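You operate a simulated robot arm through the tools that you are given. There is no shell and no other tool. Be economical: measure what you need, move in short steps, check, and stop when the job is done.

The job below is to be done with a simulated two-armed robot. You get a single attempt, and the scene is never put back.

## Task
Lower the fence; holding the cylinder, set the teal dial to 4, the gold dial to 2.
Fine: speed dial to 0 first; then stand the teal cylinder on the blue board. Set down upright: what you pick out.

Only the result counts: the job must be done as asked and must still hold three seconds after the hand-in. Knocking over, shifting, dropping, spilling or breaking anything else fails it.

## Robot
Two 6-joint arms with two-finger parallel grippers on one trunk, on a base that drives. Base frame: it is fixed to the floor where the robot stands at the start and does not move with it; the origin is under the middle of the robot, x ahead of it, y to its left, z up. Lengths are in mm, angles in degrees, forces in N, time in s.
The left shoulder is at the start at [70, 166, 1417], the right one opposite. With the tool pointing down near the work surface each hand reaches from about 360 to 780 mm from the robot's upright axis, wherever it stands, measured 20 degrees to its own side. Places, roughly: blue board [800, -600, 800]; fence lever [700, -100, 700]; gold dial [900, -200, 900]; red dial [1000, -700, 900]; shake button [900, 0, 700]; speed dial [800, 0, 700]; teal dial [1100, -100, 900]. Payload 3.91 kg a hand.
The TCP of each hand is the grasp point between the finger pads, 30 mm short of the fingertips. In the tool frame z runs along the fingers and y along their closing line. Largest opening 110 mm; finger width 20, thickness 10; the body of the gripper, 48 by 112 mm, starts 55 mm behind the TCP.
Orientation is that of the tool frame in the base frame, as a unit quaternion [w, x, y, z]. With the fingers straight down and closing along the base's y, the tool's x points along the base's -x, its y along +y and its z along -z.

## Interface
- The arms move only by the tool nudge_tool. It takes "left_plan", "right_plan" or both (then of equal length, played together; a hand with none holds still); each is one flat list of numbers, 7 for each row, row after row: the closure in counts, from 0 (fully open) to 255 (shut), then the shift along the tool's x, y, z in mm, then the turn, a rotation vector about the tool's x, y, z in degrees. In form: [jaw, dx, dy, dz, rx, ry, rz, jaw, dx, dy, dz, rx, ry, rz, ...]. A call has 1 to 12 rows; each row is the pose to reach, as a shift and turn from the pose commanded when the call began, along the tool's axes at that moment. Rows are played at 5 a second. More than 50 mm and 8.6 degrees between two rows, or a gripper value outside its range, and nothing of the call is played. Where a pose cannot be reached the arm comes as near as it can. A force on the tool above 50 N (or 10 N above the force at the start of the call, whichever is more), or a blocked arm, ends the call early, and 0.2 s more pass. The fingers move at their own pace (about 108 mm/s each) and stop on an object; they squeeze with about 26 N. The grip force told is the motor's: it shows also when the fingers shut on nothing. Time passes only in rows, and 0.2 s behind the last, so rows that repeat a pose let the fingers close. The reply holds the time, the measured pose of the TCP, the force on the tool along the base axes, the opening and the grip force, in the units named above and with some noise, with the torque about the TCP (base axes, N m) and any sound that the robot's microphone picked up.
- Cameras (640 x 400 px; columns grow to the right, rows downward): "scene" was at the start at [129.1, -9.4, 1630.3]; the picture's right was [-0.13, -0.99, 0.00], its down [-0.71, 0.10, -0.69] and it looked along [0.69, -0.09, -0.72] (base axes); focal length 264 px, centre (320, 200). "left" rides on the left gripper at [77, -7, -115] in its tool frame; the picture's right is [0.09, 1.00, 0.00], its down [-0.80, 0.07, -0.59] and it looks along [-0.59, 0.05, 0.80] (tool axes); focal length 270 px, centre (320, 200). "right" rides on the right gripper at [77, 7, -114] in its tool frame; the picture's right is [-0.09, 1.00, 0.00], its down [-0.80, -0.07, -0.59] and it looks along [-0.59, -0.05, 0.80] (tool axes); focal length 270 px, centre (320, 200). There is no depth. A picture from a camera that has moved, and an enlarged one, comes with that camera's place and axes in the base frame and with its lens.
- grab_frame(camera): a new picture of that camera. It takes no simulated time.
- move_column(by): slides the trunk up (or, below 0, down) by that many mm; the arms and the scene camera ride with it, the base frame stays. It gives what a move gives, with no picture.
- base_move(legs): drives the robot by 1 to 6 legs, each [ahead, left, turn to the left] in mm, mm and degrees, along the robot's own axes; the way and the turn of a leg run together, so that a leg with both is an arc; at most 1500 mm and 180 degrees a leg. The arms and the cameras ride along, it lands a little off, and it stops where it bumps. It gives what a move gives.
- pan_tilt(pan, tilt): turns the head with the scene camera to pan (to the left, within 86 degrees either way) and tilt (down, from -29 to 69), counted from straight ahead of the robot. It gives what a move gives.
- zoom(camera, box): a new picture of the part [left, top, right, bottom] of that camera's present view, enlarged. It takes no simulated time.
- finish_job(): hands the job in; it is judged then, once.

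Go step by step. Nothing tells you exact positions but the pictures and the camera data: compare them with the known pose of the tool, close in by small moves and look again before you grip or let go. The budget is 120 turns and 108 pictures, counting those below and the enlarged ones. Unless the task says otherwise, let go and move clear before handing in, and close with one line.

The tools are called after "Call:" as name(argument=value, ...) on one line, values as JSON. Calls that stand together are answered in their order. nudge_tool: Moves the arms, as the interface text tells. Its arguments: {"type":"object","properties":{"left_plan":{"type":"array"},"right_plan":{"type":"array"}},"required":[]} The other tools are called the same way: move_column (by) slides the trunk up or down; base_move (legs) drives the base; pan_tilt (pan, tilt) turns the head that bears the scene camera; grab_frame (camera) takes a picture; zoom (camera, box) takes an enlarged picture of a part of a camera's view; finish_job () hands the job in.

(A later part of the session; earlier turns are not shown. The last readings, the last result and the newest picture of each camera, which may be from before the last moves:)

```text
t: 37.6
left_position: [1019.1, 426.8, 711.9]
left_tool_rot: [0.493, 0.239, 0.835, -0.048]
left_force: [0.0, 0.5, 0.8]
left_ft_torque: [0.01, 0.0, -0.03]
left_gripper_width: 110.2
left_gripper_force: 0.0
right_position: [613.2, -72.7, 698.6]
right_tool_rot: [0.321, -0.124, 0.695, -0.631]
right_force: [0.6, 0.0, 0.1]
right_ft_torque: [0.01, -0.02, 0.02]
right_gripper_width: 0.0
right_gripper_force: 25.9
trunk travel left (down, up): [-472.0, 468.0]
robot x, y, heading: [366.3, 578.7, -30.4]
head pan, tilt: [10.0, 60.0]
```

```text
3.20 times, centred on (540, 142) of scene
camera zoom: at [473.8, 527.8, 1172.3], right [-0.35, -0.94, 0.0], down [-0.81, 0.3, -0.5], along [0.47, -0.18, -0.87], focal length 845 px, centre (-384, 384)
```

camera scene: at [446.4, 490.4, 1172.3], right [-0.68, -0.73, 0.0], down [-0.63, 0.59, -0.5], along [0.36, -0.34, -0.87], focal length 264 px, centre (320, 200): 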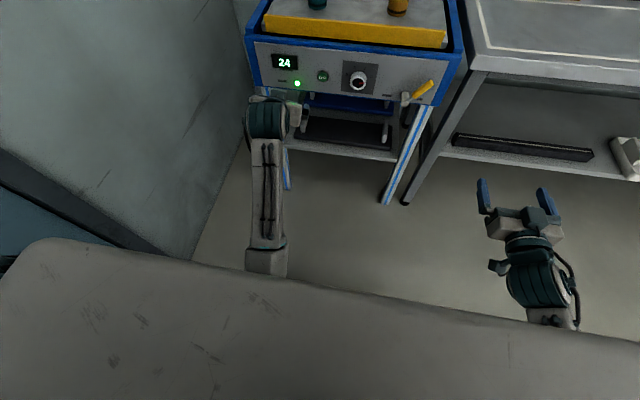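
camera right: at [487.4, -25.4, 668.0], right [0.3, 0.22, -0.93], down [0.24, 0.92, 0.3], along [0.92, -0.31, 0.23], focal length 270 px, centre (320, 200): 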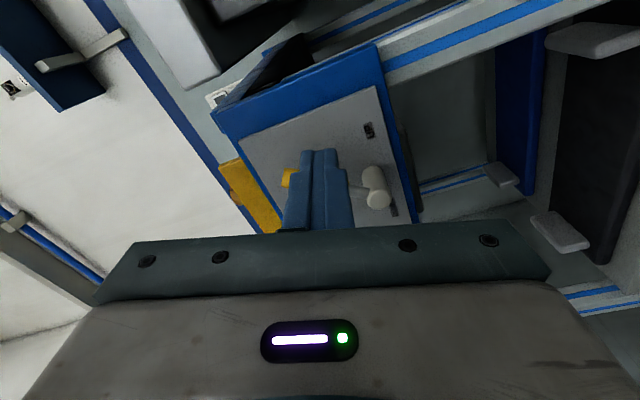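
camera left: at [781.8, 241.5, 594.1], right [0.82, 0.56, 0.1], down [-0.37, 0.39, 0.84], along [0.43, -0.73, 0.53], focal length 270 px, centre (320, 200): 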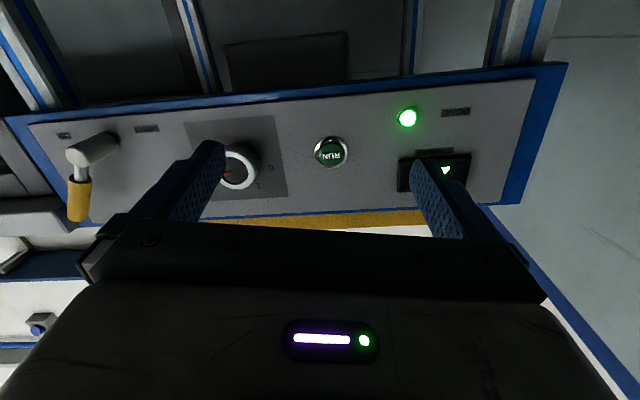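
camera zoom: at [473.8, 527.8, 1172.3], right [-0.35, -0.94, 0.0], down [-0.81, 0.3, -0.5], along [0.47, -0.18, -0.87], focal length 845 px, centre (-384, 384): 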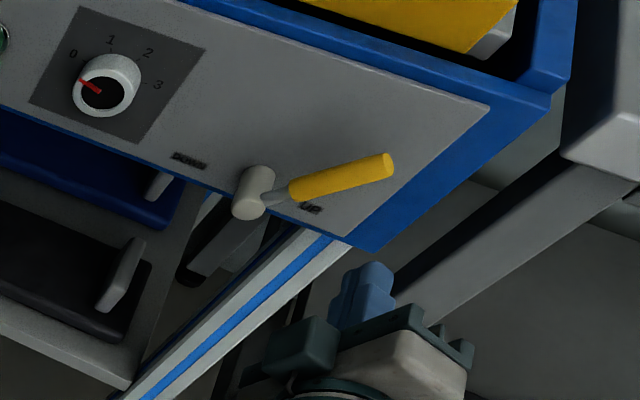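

Call:
nudge_tool(right_plan=[255, 0, 0, 23, 0, 0, 0, 255, 0, 0, 46, 0, 0, 0, 255, 0, 0, 68, 0, 0, 0, 255, 0, 0, 68, 0, 0, 0])

Call:
zoom(camera="scene", box=[440, 80, 640, 205])

Call:
zoom(camera="right", box=[160, 60, 480, 260])

```text
t: 38.6
left_position: [1019.4, 425.6, 712.1]
left_tool_rot: [0.493, 0.238, 0.835, -0.047]
left_force: [-0.3, -0.9, 0.2]
left_ft_torque: [0.01, -0.01, 0.0]
left_gripper_width: 110.0
left_gripper_force: 0.0
right_position: [653.8, -125.9, 697.8]
right_tool_rot: [0.322, -0.124, 0.695, -0.631]
right_force: [-0.4, 0.0, 0.3]
right_ft_torque: [0.02, 0.01, 0.0]
right_gripper_width: 0.0
right_gripper_force: 26.3
trunk travel left (down, up): [-472.0, 468.0]
robot x, y, heading: [371.3, 574.6, -30.3]
head pan, tilt: [10.0, 60.0]
```

```text
3.20 times, centred on (540, 142) of scene
camera zoom: at [473.1, 527.6, 1172.4], right [-0.35, -0.94, 0.0], down [-0.81, 0.3, -0.5], along [0.47, -0.18, -0.87], focal length 845 px, centre (-384, 384)
```

zoom: 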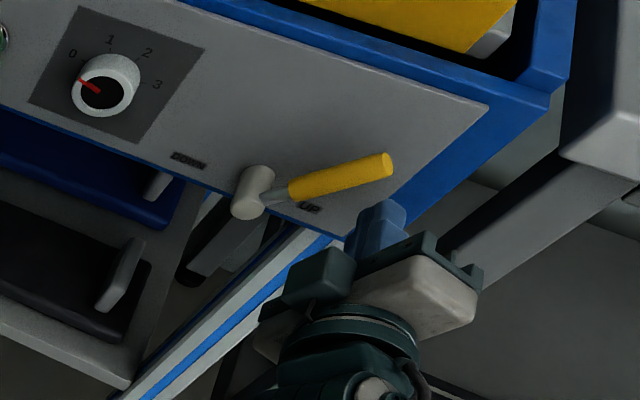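

```text
2.00 times, centred on (320, 160) of right
camera zoom: at [527.6, -79.0, 667.3], right [0.3, 0.22, -0.93], down [0.24, 0.92, 0.3], along [0.92, -0.31, 0.23], focal length 541 px, centre (320, 280)
```

zoom: 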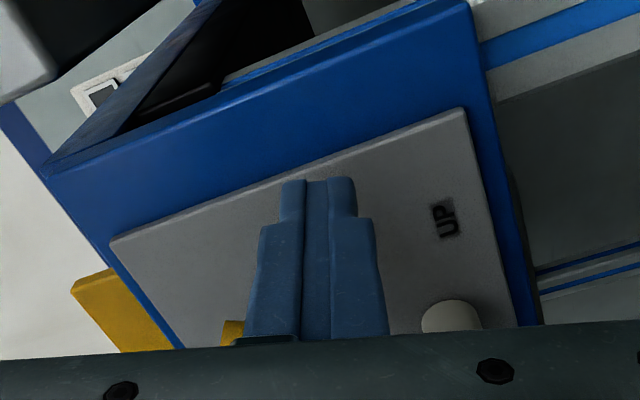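

Fingers are just right of the handle; sweeping it left in an arc toward DOWN.

Call:
nudge_tool(right_plan=[255, -26.6, -7.4, 0, 0, 0, 0, 255, -39.3, -14.3, 0, 0, 0, 0, 255, -55.3, -18.6, 0, 0, 0, 0, 255, -71.8, -18.5, 0, 0, 0, 0, 255, -88, -14.2, 0, 0, 0, 0, 255, -102.3, -5.9, 0, 0, 0, 0, 255, -102.3, -5.9, 0, 0, 0, 0])

Call:
zoom(camera="scene", box=[400, 20, 640, 170])

```text
t: 40.2
left_position: [1016.5, 423.6, 713.7]
left_tool_rot: [0.495, 0.24, 0.834, -0.048]
left_force: [0.3, -0.4, 0.1]
left_ft_torque: [0.01, 0.06, -0.01]
left_gripper_width: 109.9
left_gripper_force: 0.0
right_position: [728.9, -71.8, 736.9]
right_tool_rot: [0.321, -0.122, 0.695, -0.632]
right_force: [-16.7, -16.6, 7.6]
right_ft_torque: [-0.09, 0.01, -0.3]
right_gripper_width: 0.0
right_gripper_force: 26.7
trunk travel left (down, up): [-472.0, 468.0]
robot x, y, heading: [370.8, 574.6, -30.5]
head pan, tilt: [10.0, 60.0]
```

```text
2.67 times, centred on (520, 95) of scene
camera zoom: at [470.2, 525.7, 1172.7], right [-0.35, -0.94, 0.0], down [-0.81, 0.31, -0.5], along [0.47, -0.17, -0.87], focal length 704 px, centre (-213, 480)
```

zoom: 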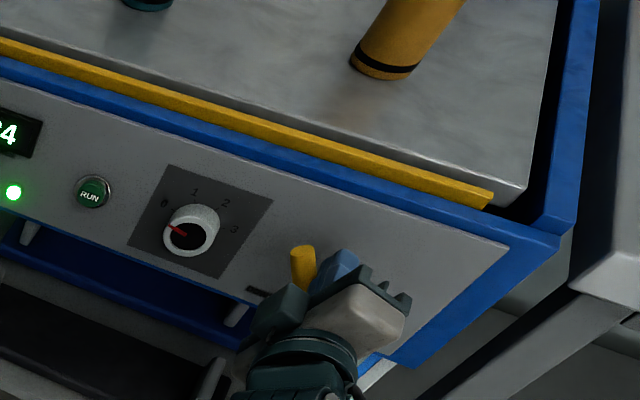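

The fence is down and the lever is against its stop. Backing off to check it stays.

Call:
nudge_tool(right_plan=[255, 15, 0, 0, 0, 0, 0, 255, 15, 0, -30, 0, 0, 0, 255, 15, 0, -70, 0, 0, 0, 255, 15, 0, -110, 0, 0, 0, 255, 15, 0, -110, 0, 0, 0])

Call:
pan_tilt(pan=-23, tilt=45)

Call:
grab_frame(camera="scene")

```text
t: 41.4
left_position: [1018.8, 424.9, 712.4]
left_tool_rot: [0.494, 0.24, 0.835, -0.049]
left_force: [0.0, 0.1, 0.2]
left_ft_torque: [-0.01, -0.02, -0.01]
left_gripper_width: 110.0
left_gripper_force: 0.2
right_position: [653.9, 11.6, 729.6]
right_tool_rot: [0.322, -0.123, 0.695, -0.631]
right_force: [-0.4, 0.5, 0.0]
right_ft_torque: [-0.02, -0.02, -0.01]
right_gripper_width: 0.1
right_gripper_force: 26.2
trunk travel left (down, up): [-472.0, 468.0]
robot x, y, heading: [366.9, 574.8, -30.6]
head pan, tilt: [10.0, 60.0]
```

```text
t: 42.4
left_position: [1019.2, 426.4, 712.2]
left_tool_rot: [0.493, 0.239, 0.835, -0.048]
left_force: [0.2, -0.3, -0.6]
left_ft_torque: [0.01, 0.02, 0.06]
left_gripper_width: 109.8
left_gripper_force: 0.0
right_position: [654.3, 12.1, 729.8]
right_tool_rot: [0.321, -0.123, 0.695, -0.631]
right_force: [0.6, -0.1, 1.3]
right_ft_torque: [-0.01, 0.02, 0.0]
right_gripper_width: 0.0
right_gripper_force: 26.1
trunk travel left (down, up): [-472.0, 468.0]
robot x, y, heading: [369.0, 574.1, -30.6]
head pan, tilt: [-23.0, 45.0]
```

```text
67 pictures are left
camera scene: at [459.3, 485.5, 1191.8], right [-0.8, -0.6, 0.0], down [-0.42, 0.57, -0.71], along [0.42, -0.57, -0.71], focal length 264 px, centre (320, 200)
```

scene: 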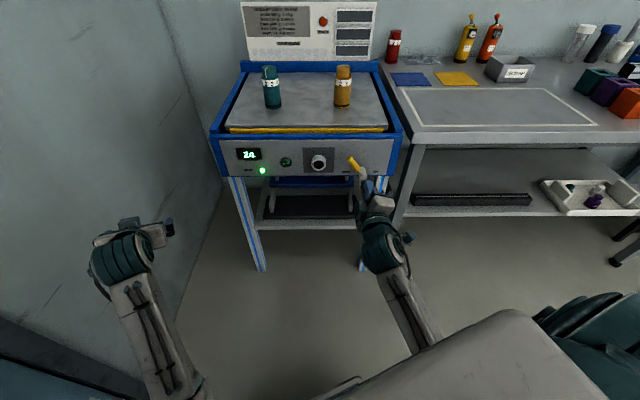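

Fence stays down, lever at DOWN, speed dial at 0. Zooming onto the cylinders for the dial scales and heights.

Call:
zoom(camera="scene", box=[220, 50, 400, 150])

Call:
zoom(camera="scene", box=[250, 60, 290, 115])

Call:
zoom(camera="scene", box=[320, 60, 365, 115])

```text
3.56 times, centred on (310, 100) of scene
camera zoom: at [459.3, 485.5, 1191.8], right [-0.8, -0.6, 0.0], down [-0.42, 0.57, -0.71], along [0.42, -0.57, -0.71], focal length 939 px, centre (356, 556)
```

zoom: 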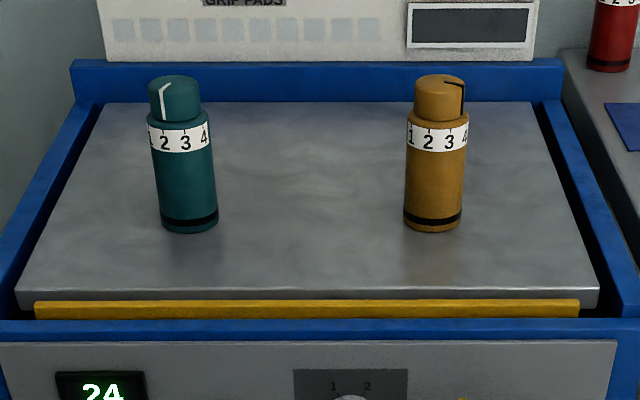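

```text
7.27 times, centred on (270, 88) of scene
camera zoom: at [459.3, 485.5, 1191.8], right [-0.8, -0.6, 0.0], down [-0.42, 0.57, -0.71], along [0.42, -0.57, -0.71], focal length 1920 px, centre (684, 1018)
```

zoom: 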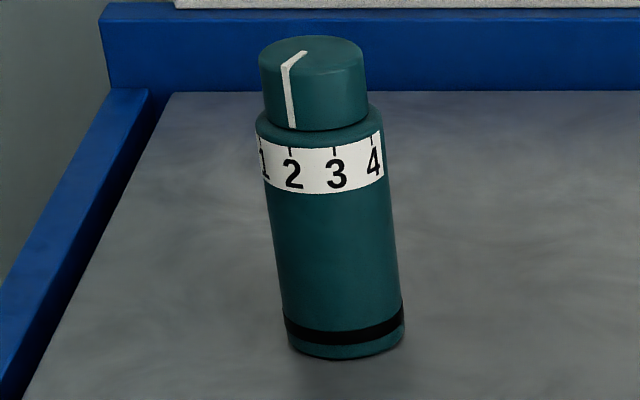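

```text
7.27 times, centred on (342, 88) of scene
camera zoom: at [459.3, 485.5, 1191.8], right [-0.8, -0.6, 0.0], down [-0.42, 0.57, -0.71], along [0.42, -0.57, -0.71], focal length 1920 px, centre (156, 1018)
```

zoom: 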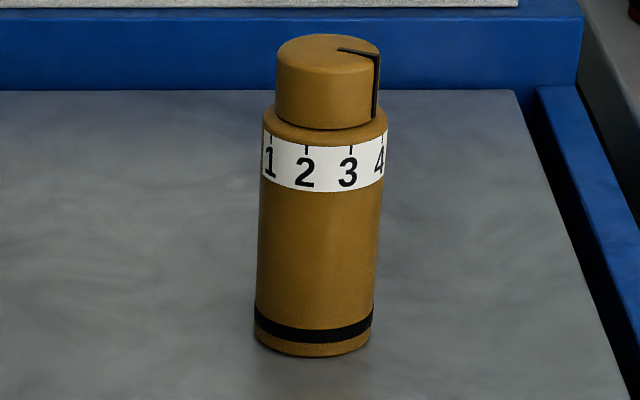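

Teal stands at about (1071,-87) pointing at 2, gold at (893,-220) pointing at 4; bed is z≈799, caps' tops ≈917. I'll raise the trunk, then drive to face the teal cylinder with both hands high.

Call:
move_column(by=430)

Call:
base_move(legs=[[0, 0, -22.7], [250, 167, 0]])

Call:
pan_tilt(pan=0, tilt=55)

Call:
grab_frame(camera="scene")

```text
refused: 430 is not a number from -400 to 400
```

```text
t: 44.9
left_position: [1036.1, 143.9, 712.7]
left_tool_rot: [0.467, 0.405, 0.772, -0.148]
left_force: [-6.8, 7.5, 3.5]
left_ft_torque: [-0.19, 0.31, -0.61]
left_gripper_width: 109.9
left_gripper_force: 0.1
right_position: [545.8, -101.4, 730.8]
right_tool_rot: [0.193, 0.015, 0.705, -0.682]
right_force: [0.1, 0.0, 0.7]
right_ft_torque: [0.03, 0.0, 0.01]
right_gripper_width: 0.4
right_gripper_force: 25.5
trunk travel left (down, up): [-472.0, 468.0]
robot x, y, heading: [497.9, 526.2, -53.1]
head pan, tilt: [-23.0, 45.0]
stopped in leg 2: the force on the tool passed its limit (the readings are from after the stop); the commanded pose is now the measured one
```

```text
t: 45.8
left_position: [1035.8, 144.6, 712.4]
left_tool_rot: [0.467, 0.404, 0.772, -0.147]
left_force: [-7.5, 8.2, 5.9]
left_ft_torque: [-0.26, 0.26, -0.74]
left_gripper_width: 109.8
left_gripper_force: 0.0
right_position: [546.6, -100.8, 731.6]
right_tool_rot: [0.193, 0.015, 0.705, -0.682]
right_force: [0.6, 0.0, 0.3]
right_ft_torque: [0.01, 0.01, 0.04]
right_gripper_width: 0.0
right_gripper_force: 26.1
trunk travel left (down, up): [-472.0, 468.0]
robot x, y, heading: [500.0, 527.2, -53.4]
head pan, tilt: [0.0, 55.0]
```

```text
63 pictures are left
camera scene: at [569.0, 433.3, 1178.7], right [-0.8, -0.6, 0.0], down [-0.49, 0.65, -0.58], along [0.35, -0.46, -0.82], focal length 264 px, centre (320, 200)
```

scene: 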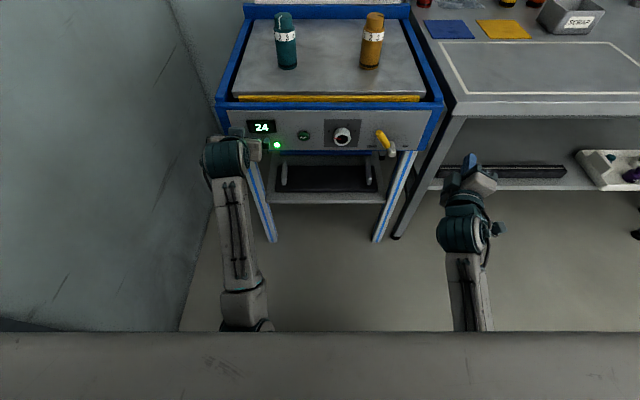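

The trunk move was refused and the left hand touched the panel; nothing appears disturbed. Backing off before raising.

Call:
base_move(legs=[[-130, -40, 0]])

```text
t: 47.1
left_position: [925.6, 224.7, 712.2]
left_tool_rot: [0.466, 0.406, 0.772, -0.147]
left_force: [0.1, -0.1, 0.8]
left_ft_torque: [-0.05, -0.02, 0.02]
left_gripper_width: 109.8
left_gripper_force: 0.1
right_position: [435.2, -20.7, 730.8]
right_tool_rot: [0.193, 0.014, 0.706, -0.681]
right_force: [-1.4, 0.3, -0.7]
right_ft_torque: [-0.01, -0.03, 0.02]
right_gripper_width: 0.0
right_gripper_force: 26.2
trunk travel left (down, up): [-472.0, 468.0]
robot x, y, heading: [387.8, 604.8, -53.0]
head pan, tilt: [0.0, 55.0]
```

Call:
move_column(by=400)

Call:
zoom(camera="scene", box=[220, 20, 460, 170])

```text
t: 50.9
left_position: [927.2, 223.5, 1110.8]
left_tool_rot: [0.467, 0.405, 0.773, -0.146]
left_force: [0.1, 0.2, 0.9]
left_ft_torque: [0.01, -0.02, 0.01]
left_gripper_width: 110.2
left_gripper_force: 0.0
right_position: [436.7, -21.7, 1130.4]
right_tool_rot: [0.192, 0.014, 0.706, -0.682]
right_force: [-0.8, 0.5, -0.8]
right_ft_torque: [0.02, -0.01, 0.0]
right_gripper_width: 0.2
right_gripper_force: 25.8
trunk travel left (down, up): [-872.0, 68.0]
robot x, y, heading: [386.8, 607.9, -53.1]
head pan, tilt: [0.0, 55.0]
```

```text
2.67 times, centred on (340, 95) of scene
camera zoom: at [460.0, 512.0, 1578.4], right [-0.8, -0.6, 0.0], down [-0.49, 0.65, -0.57], along [0.35, -0.46, -0.82], focal length 704 px, centre (267, 480)
```

zoom: 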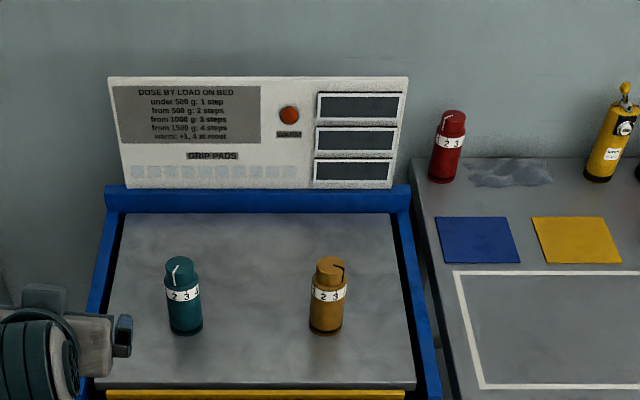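

Scene unchanged. Now orienting: left hand pitched 40° down toward the table, right hand un-rolled.

Call:
nudge_tool(left_plan=[0, 0, 0, 0, 2.5, 2.6, -1.8, 0, 0, 0, 0, 5, 5.2, -3.6, 0, 0, 0, 0, 7.4, 7.9, -5.4, 0, 0, 0, 0, 7.4, 7.9, -5.4, 0, 0, 0, 0, 7.4, 7.9, -5.4, 0, 0, 0, 0, 7.4, 7.9, -5.4, 0, 0, 0, 0, 7.4, 7.9, -5.4, 0, 0, 0, 0, 7.4, 7.9, -5.4, 0, 0, 0, 0, 7.4, 7.9, -5.4], right_plan=[0, 0, 0, 0, 0, 0, 8.2, 0, 0, 0, 0, 0, 0, 16.4, 0, 0, 0, 0, 0, 0, 24.6, 0, 0, 0, 0, 0, 0, 32.8, 0, 0, 0, 0, 0, 0, 41, 0, 0, 0, 0, 0, 0, 49.2, 0, 0, 0, 0, 0, 0, 57.4, 0, 0, 0, 0, 0, 0, 65.6, 0, 0, 0, 0, 0, 0, 73])

Call:
nudge_tool(right_plan=[0, 0, 0, 0, 0, 8.2, 0, 0, 0, 0, 0, 0, 16.4, 0, 0, 0, 0, 0, 0, 24.6, 0, 0, 0, 0, 0, 0, 32.8, 0, 0, 0, 0, 0, 0, 41, 0, 0, 0, 0, 0, 0, 49.2, 0, 0, 0, 0, 0, 0, 57.4, 0, 0, 0, 0, 0, 0, 65.6, 0, 0, 0, 0, 0, 0, 73.8, 0, 0, 0, 0, 0, 0, 82, 0, 0, 0, 0, 0, 0, 90, 0, 0, 0, 0, 0, 0, 90, 0])

```text
t: 52.9
left_position: [926.7, 224.3, 1110.3]
left_tool_rot: [0.378, 0.406, 0.81, -0.19]
left_force: [-0.4, -0.1, -0.1]
left_ft_torque: [-0.01, -0.01, 0.01]
left_gripper_width: 110.2
left_gripper_force: 0.0
right_position: [435.9, -21.9, 1130.4]
right_tool_rot: [0.56, 0.432, 0.558, -0.433]
right_force: [-0.1, 0.6, -0.3]
right_ft_torque: [0.01, -0.02, 0.0]
right_gripper_width: 110.0
right_gripper_force: 0.0
trunk travel left (down, up): [-872.0, 68.0]
robot x, y, heading: [394.6, 605.9, -52.9]
head pan, tilt: [0.0, 55.0]
```

```text
t: 55.5
left_position: [926.9, 224.3, 1110.5]
left_tool_rot: [0.377, 0.407, 0.81, -0.19]
left_force: [-0.4, 0.0, 0.7]
left_ft_torque: [-0.01, 0.01, 0.02]
left_gripper_width: 110.0
left_gripper_force: 0.1
right_position: [309.6, -30.2, 1056.7]
right_tool_rot: [0.004, 0.612, 0.791, 0.0]
right_force: [0.5, 0.5, -0.9]
right_ft_torque: [-0.01, 0.03, 0.01]
right_gripper_width: 110.0
right_gripper_force: 0.0
right hand out of reach, approached as far as the arm can: row 8, 9, 10, 11, 12
trunk travel left (down, up): [-872.0, 68.0]
robot x, y, heading: [386.5, 608.7, -53.3]
head pan, tilt: [0.0, 55.0]
```

Both hands ready and high. Driving to face the teal cylinder at about 620 mm.

Call:
base_move(legs=[[347, 132, 0]])

Call:
grab_frame(camera="scene")

Call:
grab_frame(camera="left")

```text
t: 57.9
left_position: [1243.8, 29.2, 1111.6]
left_tool_rot: [0.378, 0.406, 0.811, -0.189]
left_force: [0.5, 0.2, 0.1]
left_ft_torque: [0.02, -0.02, 0.0]
left_gripper_width: 110.1
left_gripper_force: 0.0
right_position: [627.1, -226.4, 1055.7]
right_tool_rot: [0.006, 0.61, 0.792, 0.001]
right_force: [0.5, -0.4, -0.1]
right_ft_torque: [0.02, -0.05, 0.0]
right_gripper_width: 110.0
right_gripper_force: 0.0
trunk travel left (down, up): [-872.0, 68.0]
robot x, y, heading: [704.3, 410.2, -52.9]
head pan, tilt: [0.0, 55.0]
```

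```text
61 pictures are left
camera scene: at [776.4, 315.1, 1578.6], right [-0.8, -0.61, 0.0], down [-0.5, 0.65, -0.57], along [0.35, -0.46, -0.82], focal length 264 px, centre (320, 200)
```

scene: 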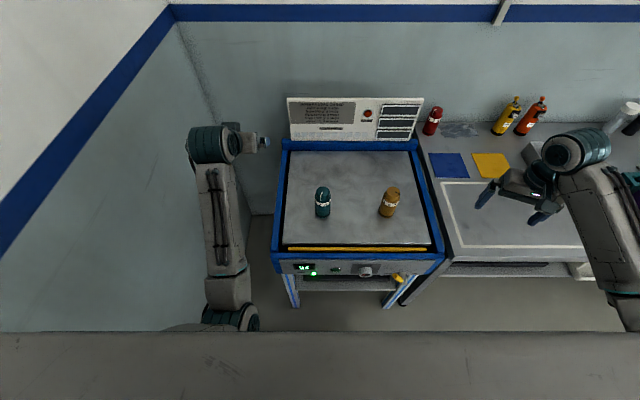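

```text
60 pictures are left
camera left: at [1157.6, 133.5, 1125.2], right [0.76, 0.64, -0.07], down [0.09, 0.0, 1.0], along [0.64, -0.77, -0.06], focal length 270 px, centre (320, 200)
```

left: 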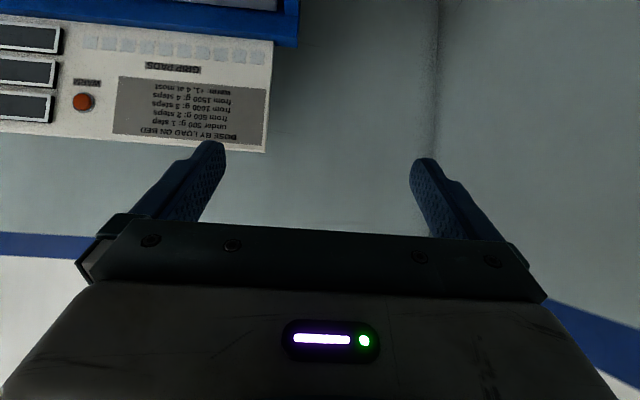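

Moving the left hand to a pre-grasp behind the teal cylinder, on its 40° approach line.

Call:
nudge_tool(left_plan=[0, 31, -30, 2.5, 0, 0, 0, 0, 62, -60, 5, 0, 0, 0, 0, 93, -90, 7.5, 0, 0, 0, 0, 125, -120, 10, 0, 0, 0, 0, 156, -150, 12.5, 0, 0, 0, 0, 187, -180, 15, 0, 0, 0, 0, 218, -209, 18, 0, 0, 0, 0, 218, -209, 18, 0, 0, 0])

Call:
grab_frame(camera="left")

Call:
grab_frame(camera="scene")

```text
t: 58.7
left_position: [1222.2, 55.9, 1042.9]
left_tool_rot: [0.417, 0.426, 0.793, -0.124]
left_force: [-0.3, 0.6, 0.6]
left_ft_torque: [0.0, 0.02, 0.0]
left_gripper_width: 110.0
left_gripper_force: 0.0
left hand out of reach, approached as far as the arm can: row 3
right_position: [629.5, -229.3, 1057.0]
right_tool_rot: [0.005, 0.61, 0.792, -0.001]
right_force: [0.5, 0.4, -0.1]
right_ft_torque: [0.0, 0.01, -0.01]
right_gripper_width: 109.9
right_gripper_force: 0.1
trunk travel left (down, up): [-872.0, 68.0]
robot x, y, heading: [703.0, 411.0, -52.8]
head pan, tilt: [0.0, 55.0]
stopped in row 3 (left hand): the arm was blocked; the commanded pose is now the measured one
```

```text
59 pictures are left
camera left: at [1132.1, 158.4, 1052.6], right [0.75, 0.65, 0.09], down [-0.04, -0.09, 1.0], along [0.66, -0.75, -0.04], focal length 270 px, centre (320, 200)
```

left: 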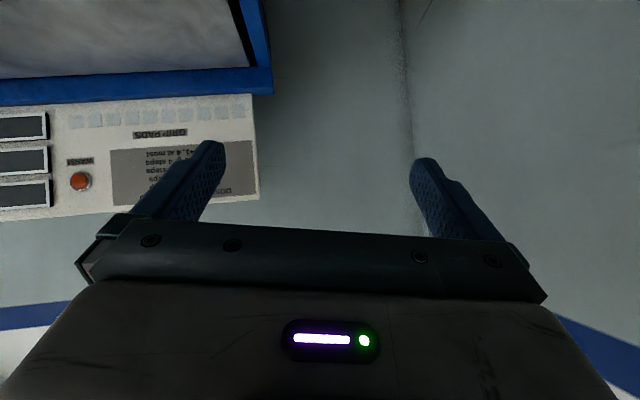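

```text
58 pictures are left
camera scene: at [780.1, 315.4, 1578.4], right [-0.8, -0.61, 0.0], down [-0.5, 0.65, -0.57], along [0.35, -0.46, -0.82], focal length 264 px, centre (320, 200)
```

scene: 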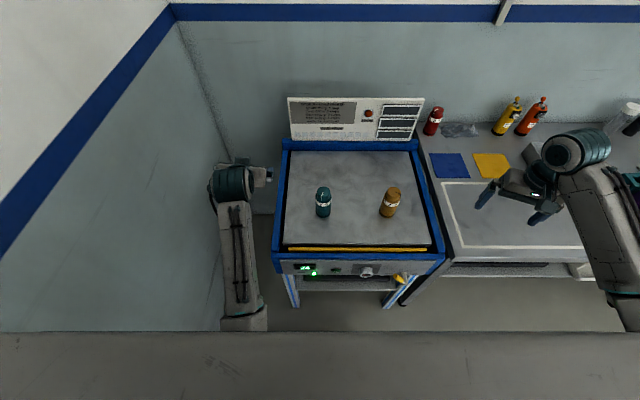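

The left wrist seems wound up from the earlier singular pass. I'll bring it back to tool-down, like its start posture, then retry.

Call:
nudge_tool(left_plan=[0, 0, 0, 0, 0, 7.4, 0, 0, 0, 0, 0, 0, 14.8, 0, 0, 0, 0, 0, 0, 22.2, 0, 0, 0, 0, 0, 0, 29.6, 0, 0, 0, 0, 0, 0, 37, 0, 0, 0, 0, 0, 0, 44.4, 0, 0, 0, 0, 0, 0, 51.6, 0, 0, 0, 0, 0, 0, 51.6, 0])

```text
t: 60.5
left_position: [1226.8, 20.8, 985.6]
left_tool_rot: [0.031, 0.438, 0.896, 0.073]
left_force: [-0.7, 0.0, 0.2]
left_ft_torque: [0.0, 0.0, 0.02]
left_gripper_width: 110.3
left_gripper_force: 0.1
left hand out of reach, approached as far as the arm can: row 6, 7, 8
right_position: [628.6, -227.8, 1056.4]
right_tool_rot: [0.005, 0.609, 0.793, -0.001]
right_force: [0.1, 0.4, 0.4]
right_ft_torque: [-0.02, 0.01, 0.05]
right_gripper_width: 110.0
right_gripper_force: 0.0
trunk travel left (down, up): [-872.0, 68.0]
robot x, y, heading: [704.0, 414.1, -52.7]
head pan, tilt: [0.0, 55.0]
```

Looks like the arm can't fold that tightly; the cylinder should be farther out. Backing the base 100 mm.

Call:
base_move(legs=[[-100, 0, -0.5]])

```text
t: 61.6
left_position: [1164.4, 93.5, 985.0]
left_tool_rot: [0.031, 0.441, 0.894, 0.074]
left_force: [0.0, 0.1, 0.3]
left_ft_torque: [0.05, 0.01, 0.01]
left_gripper_width: 110.3
left_gripper_force: 0.0
right_position: [564.4, -151.5, 1054.2]
right_tool_rot: [0.004, 0.613, 0.79, 0.0]
right_force: [0.1, -0.6, 0.8]
right_ft_torque: [0.0, 0.01, -0.01]
right_gripper_width: 109.9
right_gripper_force: 0.0
trunk travel left (down, up): [-872.0, 68.0]
robot x, y, heading: [647.3, 488.0, -53.3]
head pan, tilt: [0.0, 55.0]
```

Call:
nudge_tool(left_plan=[0, 5, -36, -6, 1.8, 0, 0, 0, 11, -72, -11, 3.6, 0, 0, 0, 17, -108, -17, 5.4, 0, 0, 0, 22, -144, -22, 7.2, 0, 0, 0, 28, -180, -28, 9.1, 0, 0, 0, 28, -180, -28, 9.1, 0, 0])

```text
t: 63.2
left_position: [1109.6, 43.3, 959.9]
left_tool_rot: [0.016, 0.416, 0.908, 0.042]
left_force: [0.0, 0.0, -0.1]
left_ft_torque: [0.03, 0.01, -0.01]
left_gripper_width: 110.1
left_gripper_force: 0.0
left hand out of reach, approached as far as the arm can: row 4, 5, 6
right_position: [564.8, -148.3, 1057.3]
right_tool_rot: [0.004, 0.613, 0.79, -0.001]
right_force: [-0.4, 0.1, 0.1]
right_ft_torque: [-0.01, 0.0, 0.04]
right_gripper_width: 110.0
right_gripper_force: 0.0
trunk travel left (down, up): [-872.0, 68.0]
robot x, y, heading: [645.2, 488.7, -53.4]
head pan, tilt: [0.0, 55.0]
stopped in row 6 (left hand): the arm was blocked; the commanded pose is now the measured one
```

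The left hand stalls while it is high up; trying lower first, then inward.

Call:
nudge_tool(left_plan=[0, 0, 0, 35, 0, 0, 0, 0, 0, 0, 70, 0, 0, 0, 0, 0, -25, 70, 2, 0, 0, 0, 0, -50, 70, 4, 0, 0, 0, 0, -75, 70, 5, 0, 0, 0, 0, -100, 70, 5, 0, 0, 0, 0, -100, 70, 5, 0, 0])

Call:
grab_frame(camera="scene")

```text
t: 65.0
left_position: [1088.7, 9.4, 869.8]
left_tool_rot: [0.014, 0.396, 0.917, 0.031]
left_force: [0.3, 0.2, 0.4]
left_ft_torque: [0.01, 0.0, 0.03]
left_gripper_width: 110.0
left_gripper_force: 0.1
right_position: [564.5, -148.0, 1056.3]
right_tool_rot: [0.004, 0.613, 0.79, -0.001]
right_force: [-0.5, 0.8, -0.1]
right_ft_torque: [0.0, -0.02, -0.01]
right_gripper_width: 109.7
right_gripper_force: 0.1
trunk travel left (down, up): [-872.0, 68.0]
robot x, y, heading: [647.1, 486.7, -53.3]
head pan, tilt: [0.0, 55.0]
stopped in row 7 (left hand): the arm was blocked; the commanded pose is now the measured one
```

```text
57 pictures are left
camera scene: at [717.5, 393.2, 1578.4], right [-0.8, -0.6, 0.0], down [-0.49, 0.66, -0.57], along [0.34, -0.46, -0.82], focal length 264 px, centre (320, 200)
```

scene: 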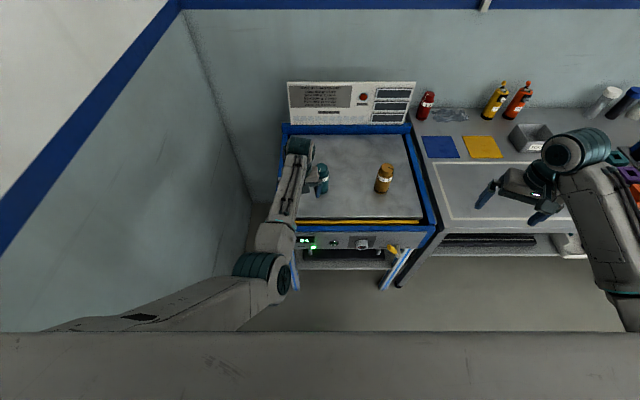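

Call:
zoom(camera="scene", box=[200, 110, 440, 310])

Call:
grab_frame(camera="left")

```text
2.00 times, centred on (320, 210) of scene
camera zoom: at [717.5, 393.2, 1578.4], right [-0.8, -0.6, 0.0], down [-0.49, 0.66, -0.57], along [0.34, -0.46, -0.82], focal length 528 px, centre (320, 180)
```

zoom: 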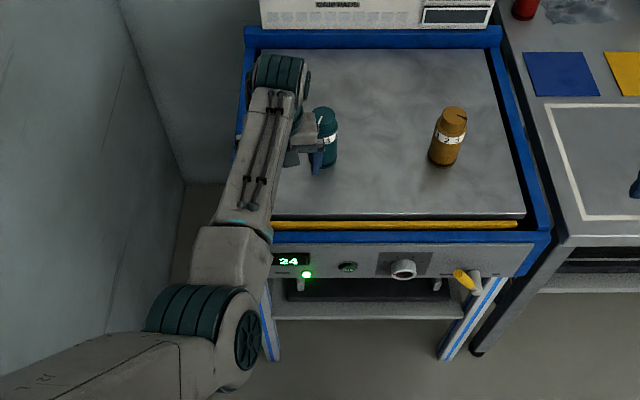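

```text
55 pictures are left
camera left: at [1026.5, 54.9, 981.4], right [0.66, 0.74, 0.07], down [0.57, -0.56, 0.6], along [0.48, -0.36, -0.8], focal length 270 px, centre (320, 200)
```

left: 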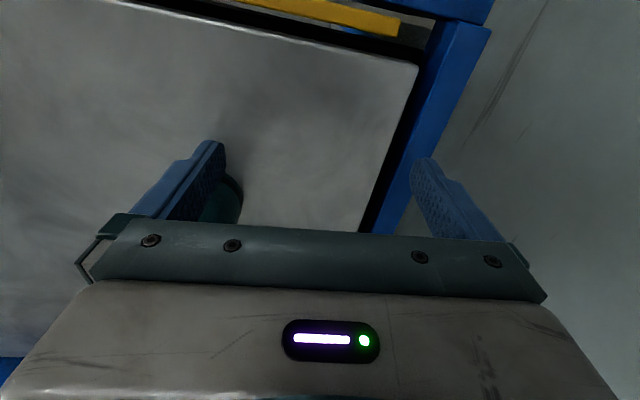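

No collision seen; the inward reach of the left hand is just limited. New plan: turn the robot ~12° left so teal sits at the right hand's side, with the left hand reaching in sideways from the left. First raise the left hand.

Call:
nudge_tool(left_plan=[0, 0, 15, -40, 0, 0, 0, 0, 0, 30, -80, 0, 0, 0, 0, 0, 60, -100, 0, 0, 0, 0, 0, 60, -100, 0, 0, 0])

```text
t: 66.0
left_position: [1124.4, 44.6, 971.6]
left_tool_rot: [0.013, 0.398, 0.917, 0.03]
left_force: [-0.2, -0.5, 0.6]
left_ft_torque: [-0.01, 0.01, 0.0]
left_gripper_width: 109.7
left_gripper_force: 0.1
right_position: [564.7, -148.3, 1056.2]
right_tool_rot: [0.005, 0.613, 0.79, 0.001]
right_force: [0.2, -0.6, -0.3]
right_ft_torque: [-0.01, 0.01, -0.01]
right_gripper_width: 110.1
right_gripper_force: 0.1
trunk travel left (down, up): [-872.0, 68.0]
robot x, y, heading: [643.6, 491.9, -53.1]
head pan, tilt: [0.0, 55.0]
```

Call:
nudge_tool(left_plan=[0, 0, 0, 0, 0, 0, 8, 0, 0, 0, 0, 0, 0, 16, 0, 0, 0, 0, 0, 0, 24, 0, 0, 0, 0, 0, 0, 32, 0, 0, 0, 0, 0, 0, 40, 0, 0, 0, 0, 0, 0, 48, 0, 0, 0, 0, 0, 0, 56, 0, 0, 0, 0, 0, 0, 56])

Call:
base_move(legs=[[0, 0, 12]])

```text
t: 67.8
left_position: [1124.8, 43.9, 973.2]
left_tool_rot: [-0.002, 0.782, 0.622, 0.032]
left_force: [0.3, -0.2, 0.1]
left_ft_torque: [0.02, -0.01, -0.02]
left_gripper_width: 110.0
left_gripper_force: 0.1
right_position: [564.5, -146.6, 1056.0]
right_tool_rot: [0.007, 0.612, 0.79, 0.0]
right_force: [-0.5, -0.2, 0.2]
right_ft_torque: [0.04, 0.04, -0.03]
right_gripper_width: 110.2
right_gripper_force: 0.1
trunk travel left (down, up): [-872.0, 68.0]
robot x, y, heading: [641.5, 487.0, -53.2]
head pan, tilt: [0.0, 55.0]
```

```text
t: 69.0
left_position: [1207.2, 153.8, 971.8]
left_tool_rot: [-0.007, 0.712, 0.701, 0.033]
left_force: [-0.1, 0.3, 0.0]
left_ft_torque: [0.02, -0.03, -0.01]
left_gripper_width: 110.0
left_gripper_force: 0.0
right_position: [699.3, -151.5, 1054.6]
right_tool_rot: [0.006, 0.526, 0.85, 0.001]
right_force: [-0.1, 1.0, 0.2]
right_ft_torque: [0.04, -0.01, 0.01]
right_gripper_width: 109.9
right_gripper_force: 0.0
trunk travel left (down, up): [-872.0, 68.0]
robot x, y, heading: [644.7, 487.2, -41.1]
head pan, tilt: [0.0, 55.0]
```

Now pitching the left tool toward the cylinder from its left side and moving to the pre-grasp point (1072, 28, 934).

Call:
nudge_tool(left_plan=[0, -16, -17, 3, 0.3, -6.3, 0, 0, -33, -34, 6, 0.5, -12.5, 0, 0, -49, -50, 10, 0.8, -18.8, 0, 0, -65, -67, 13, 1, -25, 0, 0, -81, -84, 16, 1.2, -31.3, 0, 0, -98, -100, 19, 1.5, -37.5, 0, 0, -114, -117, 23, 1.8, -43.8, 0, 0, -130, -134, 26, 2, -50, 0, 0, -130, -134, 26, 2, -50, 0])

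Call:
grab_frame(camera="left")

Call:
grab_frame(camera="scene")

```text
t: 70.3
left_position: [1214.9, 69.5, 1023.4]
left_tool_rot: [0.263, 0.686, 0.667, -0.125]
left_force: [-0.5, 0.2, -0.8]
left_ft_torque: [0.0, 0.01, -0.01]
left_gripper_width: 110.0
left_gripper_force: 0.0
right_position: [700.3, -151.2, 1056.6]
right_tool_rot: [0.005, 0.526, 0.85, 0.0]
right_force: [0.1, -0.3, -0.4]
right_ft_torque: [0.0, 0.0, 0.01]
right_gripper_width: 109.7
right_gripper_force: 0.0
trunk travel left (down, up): [-872.0, 68.0]
robot x, y, heading: [643.9, 490.0, -40.9]
head pan, tilt: [0.0, 55.0]
stopped in row 6 (left hand): the arm was blocked; the commanded pose is now the measured one
```

```text
54 pictures are left
camera left: at [1194.6, 195.3, 1075.5], right [0.98, 0.1, 0.15], down [-0.1, -0.37, 0.92], along [0.15, -0.93, -0.35], focal length 270 px, centre (320, 200)
```

left: 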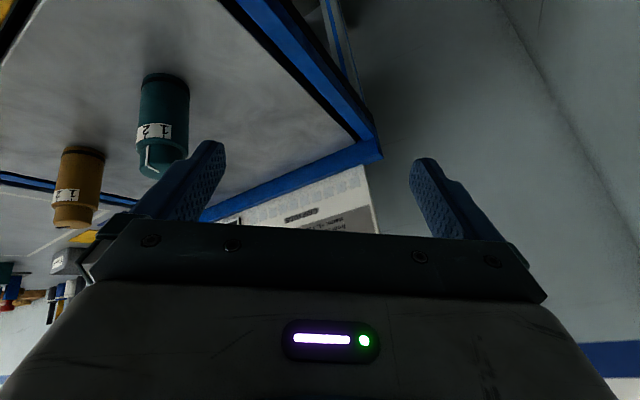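

```text
53 pictures are left
camera scene: at [736.7, 410.6, 1578.4], right [-0.66, -0.75, 0.0], down [-0.62, 0.54, -0.57], along [0.43, -0.38, -0.82], focal length 264 px, centre (320, 200)
```

scene: 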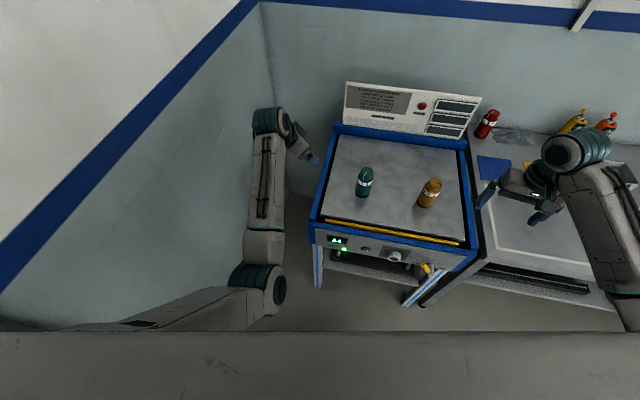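

The left arm's plane can't swing inward past straight ahead, so teal should be farther out and slightly to the right, with the left tool pointing right. Repositioning the base accordingly.

Call:
base_move(legs=[[-42, -33, -4]])

```text
t: 71.2
left_position: [1137.6, 35.5, 1019.1]
left_tool_rot: [0.256, 0.709, 0.643, -0.136]
left_force: [1.2, 0.4, -0.3]
left_ft_torque: [0.0, 0.05, -0.05]
left_gripper_width: 109.8
left_gripper_force: 0.1
right_position: [609.8, -148.9, 1054.9]
right_tool_rot: [0.003, 0.556, 0.831, -0.001]
right_force: [0.5, 0.1, 0.7]
right_ft_torque: [0.01, 0.08, -0.02]
right_gripper_width: 109.9
right_gripper_force: 0.1
trunk travel left (down, up): [-872.0, 68.0]
robot x, y, heading: [590.9, 488.9, -45.1]
head pan, tilt: [0.0, 55.0]
```

Rotating the left tool to point right-inward, 30° below level, at this height.

Call:
nudge_tool(left_plan=[0, 0, 0, 5, 4.4, -4.3, 2.2, 0, 0, 0, 10, 8.9, -8.6, 4.3, 0, 0, 0, 15, 13.3, -12.9, 6.5, 0, 0, 0, 20, 17.8, -17.3, 8.6, 0, 0, 0, 25, 22.2, -21.6, 10.8, 0, 0, 0, 30, 26.7, -25.9, 12.9, 0, 0, 0, 35, 31.1, -30.2, 15.1, 0, 0, 0, 35, 31.1, -30.2, 15.1])

```text
t: 73.0
left_position: [1137.5, 17.5, 994.7]
left_tool_rot: [0.233, 0.77, 0.398, -0.441]
left_force: [-0.3, -0.8, 0.4]
left_ft_torque: [0.01, 0.02, 0.0]
left_gripper_width: 110.0
left_gripper_force: 0.2
right_position: [602.7, -148.3, 1055.3]
right_tool_rot: [0.006, 0.555, 0.832, 0.001]
right_force: [0.1, -0.1, 0.8]
right_ft_torque: [0.0, 0.0, -0.01]
right_gripper_width: 110.1
right_gripper_force: 0.1
trunk travel left (down, up): [-872.0, 68.0]
robot x, y, heading: [593.8, 496.8, -44.8]
head pan, tilt: [0.0, 55.0]
```

Orientation reached. Moving down to the pre-grasp and checking the view.

Call:
nudge_tool(left_plan=[0, 22, 1.5, 14, 0, 0, 0, 0, 45, 3, 28, 0, 0, 0, 0, 67, 4.6, 42, 0, 0, 0, 0, 67, 4.6, 42, 0, 0, 0])

Call:
grab_frame(camera="left")

Call:
zoom(camera="scene", box=[220, 60, 500, 260])

```text
t: 74.0
left_position: [1139.0, 14.7, 914.1]
left_tool_rot: [0.232, 0.77, 0.398, -0.441]
left_force: [0.2, 0.7, 0.3]
left_ft_torque: [0.03, -0.02, -0.01]
left_gripper_width: 109.9
left_gripper_force: 0.1
right_position: [602.1, -147.3, 1056.8]
right_tool_rot: [0.005, 0.556, 0.831, 0.0]
right_force: [0.1, -0.1, 0.4]
right_ft_torque: [0.0, 0.0, -0.04]
right_gripper_width: 110.0
right_gripper_force: 0.1
trunk travel left (down, up): [-872.0, 68.0]
robot x, y, heading: [595.4, 497.6, -45.0]
head pan, tilt: [0.0, 55.0]
```

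```text
52 pictures are left
camera left: at [1213.5, 130.2, 904.5], right [0.84, -0.54, -0.07], down [0.12, 0.05, 0.99], along [-0.53, -0.84, 0.11], focal length 270 px, centre (320, 200)
```

left: 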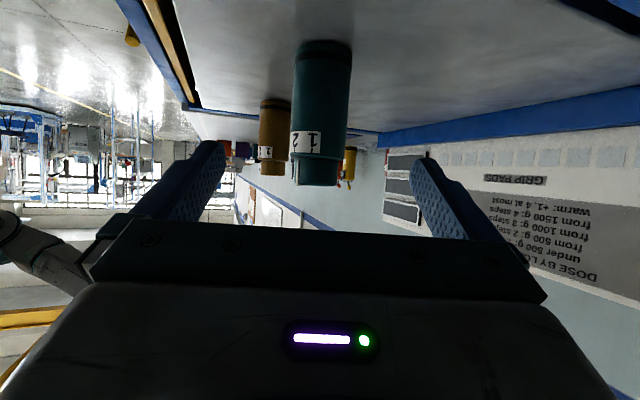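

```text
2.00 times, centred on (360, 160) of scene
camera zoom: at [678.7, 409.9, 1578.4], right [-0.71, -0.71, 0.0], down [-0.58, 0.58, -0.57], along [0.4, -0.41, -0.82], focal length 528 px, centre (240, 280)
```

zoom: 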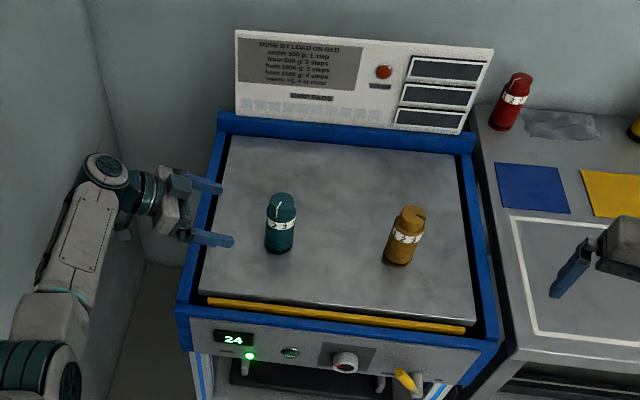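

The left hand reaches in well from the left. Advancing along its axis so that teal sits between the fingers.

Call:
nudge_tool(left_plan=[0, 0, 0, 35, 0, 0, 0, 0, -1, 1, 70, 0, 0, 0, 0, -2, 2, 105, 0, 0, 0, 0, -2, 2, 139, 0, 0, 0, 0, -2, 2, 139, 0, 0, 0])

Call:
grab_frame(camera="left")

Call:
zoom(camera="scene", box=[290, 110, 430, 210])

```text
t: 75.2
left_position: [1077.8, -58.4, 862.5]
left_tool_rot: [0.233, 0.77, 0.398, -0.441]
left_force: [0.4, -0.1, 0.7]
left_ft_torque: [-0.02, 0.01, -0.02]
left_gripper_width: 109.7
left_gripper_force: 0.1
left hand out of reach, approached as far as the arm can: row 3, 4, 5
right_position: [602.0, -147.2, 1055.9]
right_tool_rot: [0.005, 0.555, 0.832, 0.001]
right_force: [1.1, -0.1, -0.5]
right_ft_torque: [-0.01, -0.01, 0.0]
right_gripper_width: 110.0
right_gripper_force: 0.1
trunk travel left (down, up): [-872.0, 68.0]
robot x, y, heading: [590.0, 493.1, -45.0]
head pan, tilt: [0.0, 55.0]
```

```text
50 pictures are left
camera left: at [1151.5, 58.1, 852.0], right [0.84, -0.54, -0.07], down [0.12, 0.05, 0.99], along [-0.53, -0.84, 0.11], focal length 270 px, centre (320, 200)
```

left: 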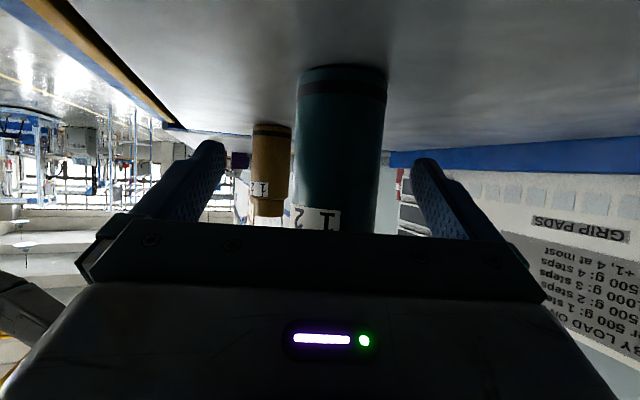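

```text
4.00 times, centred on (360, 160) of scene
camera zoom: at [678.5, 410.1, 1578.5], right [-0.71, -0.71, 0.0], down [-0.58, 0.58, -0.57], along [0.4, -0.41, -0.82], focal length 1056 px, centre (160, 360)
```

zoom: 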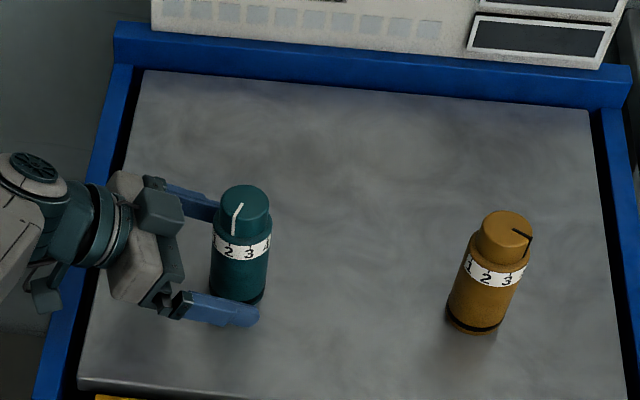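

About 30 mm short at the left's limit. Before shifting the base, I'll test how far the right hand can come in above teal (tips staying above the cap).

Call:
nudge_tool(right_plan=[0, -11, 41, 9, 0, 0, 0, 0, -22, 83, 17, 0, 0, 0, 0, -34, 124, 26, 0, 0, 0, 0, -45, 166, 35, 0, 0, 0, 0, -56, 207, 44, 0, 0, 0, 0, -68, 249, 52, 0, 0, 0, 0, -79, 290, 61, 0, 0, 0, 0, -90, 332, 70, 0, 0, 0, 0, -101, 373, 78, 0, 0, 0, 0, -112, 415, 87, 0, 0, 0, 0, -124, 456, 96, 0, 0, 0, 0, -124, 456, 96, 0, 0, 0], left_plan=[0, 0, 0, -10, 0, 0, 0, 0, 0, 0, -20, 0, 0, 0, 0, 0, 0, -31, 0, 0, 0, 0, 0, 0, -31, 0, 0, 0, 0, 0, 0, -31, 0, 0, 0, 0, 0, 0, -31, 0, 0, 0, 0, 0, 0, -31, 0, 0, 0, 0, 0, 0, -31, 0, 0, 0, 0, 0, 0, -31, 0, 0, 0, 0, 0, 0, -31, 0, 0, 0, 0, 0, 0, -31, 0, 0, 0, 0, 0, 0, -31, 0, 0, 0])

Call:
grab_frame(camera="scene")

```text
t: 77.8
left_position: [1094.6, -37.3, 878.9]
left_tool_rot: [0.231, 0.771, 0.398, -0.441]
left_force: [-0.3, 1.1, 0.1]
left_ft_torque: [-0.02, 0.0, 0.02]
left_gripper_width: 109.9
left_gripper_force: 0.1
right_position: [1072.9, -88.3, 965.1]
right_tool_rot: [0.005, 0.557, 0.831, 0.0]
right_force: [-0.6, -0.1, 0.3]
right_ft_torque: [0.01, -0.03, -0.01]
right_gripper_width: 110.1
right_gripper_force: 0.1
right hand out of reach, approached as far as the arm can: row 1, 2, 3, 4, 5, 6
trunk travel left (down, up): [-872.0, 68.0]
robot x, y, heading: [593.7, 492.9, -45.1]
head pan, tilt: [0.0, 55.0]
```

```text
48 pictures are left
camera scene: at [678.0, 409.5, 1578.4], right [-0.71, -0.71, 0.0], down [-0.58, 0.58, -0.57], along [0.41, -0.41, -0.82], focal length 264 px, centre (320, 200)
```

scene: 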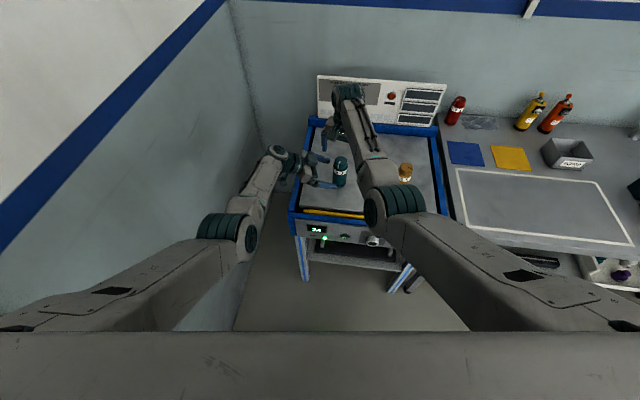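

The right hand reaches above teal. Now a small base shift (10 ahead, 35 right) to bring the left hand into range.

Call:
base_move(legs=[[10, -35, 0]])

```text
t: 78.7
left_position: [1081.1, -62.5, 880.7]
left_tool_rot: [0.234, 0.769, 0.398, -0.443]
left_force: [0.8, -0.2, 0.2]
left_ft_torque: [-0.02, 0.0, 0.0]
left_gripper_width: 110.1
left_gripper_force: 0.0
right_position: [1060.2, -114.2, 967.7]
right_tool_rot: [0.005, 0.554, 0.832, -0.003]
right_force: [0.8, -0.7, 0.3]
right_ft_torque: [-0.03, 0.02, -0.01]
right_gripper_width: 109.9
right_gripper_force: 0.0
trunk travel left (down, up): [-872.0, 68.0]
robot x, y, heading: [574.1, 463.1, -45.1]
head pan, tilt: [0.0, 55.0]
```

Call:
nudge_tool(left_plan=[0, 9, 3, 13, 0, 0, 0, 0, 17.6, 5.3, 26, 0, 0, 0, 0, 17.6, 5.3, 38.8, 0, 0, 0, 0, 17.6, 5.3, 38.8, 0, 0, 0])

Call:
grab_frame(camera="left")

Call:
grab_frame(camera="right")

```text
t: 79.7
left_position: [1062.1, -79.0, 850.8]
left_tool_rot: [0.232, 0.77, 0.399, -0.44]
left_force: [-0.8, -0.1, -0.1]
left_ft_torque: [-0.01, 0.01, -0.03]
left_gripper_width: 110.0
left_gripper_force: 0.1
left hand out of reach, approached as far as the arm can: row 2, 3, 4
right_position: [1057.5, -120.3, 964.9]
right_tool_rot: [0.005, 0.554, 0.832, 0.002]
right_force: [0.6, -0.5, 0.2]
right_ft_torque: [-0.02, 0.0, 0.0]
right_gripper_width: 109.9
right_gripper_force: 0.1
trunk travel left (down, up): [-872.0, 68.0]
robot x, y, heading: [577.2, 465.8, -45.0]
head pan, tilt: [0.0, 55.0]
```

```text
47 pictures are left
camera left: at [1136.8, 35.9, 841.0], right [0.84, -0.53, -0.07], down [0.11, 0.05, 0.99], along [-0.53, -0.84, 0.11], focal length 270 px, centre (320, 200)
```

left: 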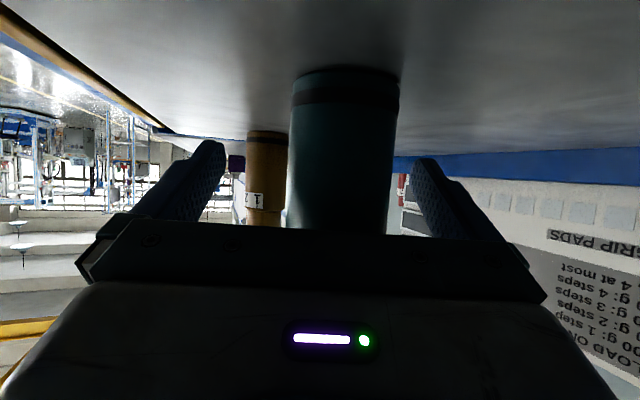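

```text
46 pictures are left
camera right: at [1032.8, -46.8, 1077.4], right [0.95, 0.3, 0.01], down [0.24, -0.76, 0.6], along [0.19, -0.57, -0.8], focal length 270 px, centre (320, 200)
```

right: 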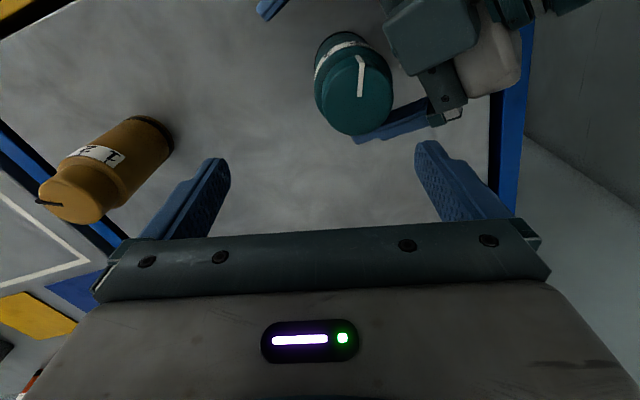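

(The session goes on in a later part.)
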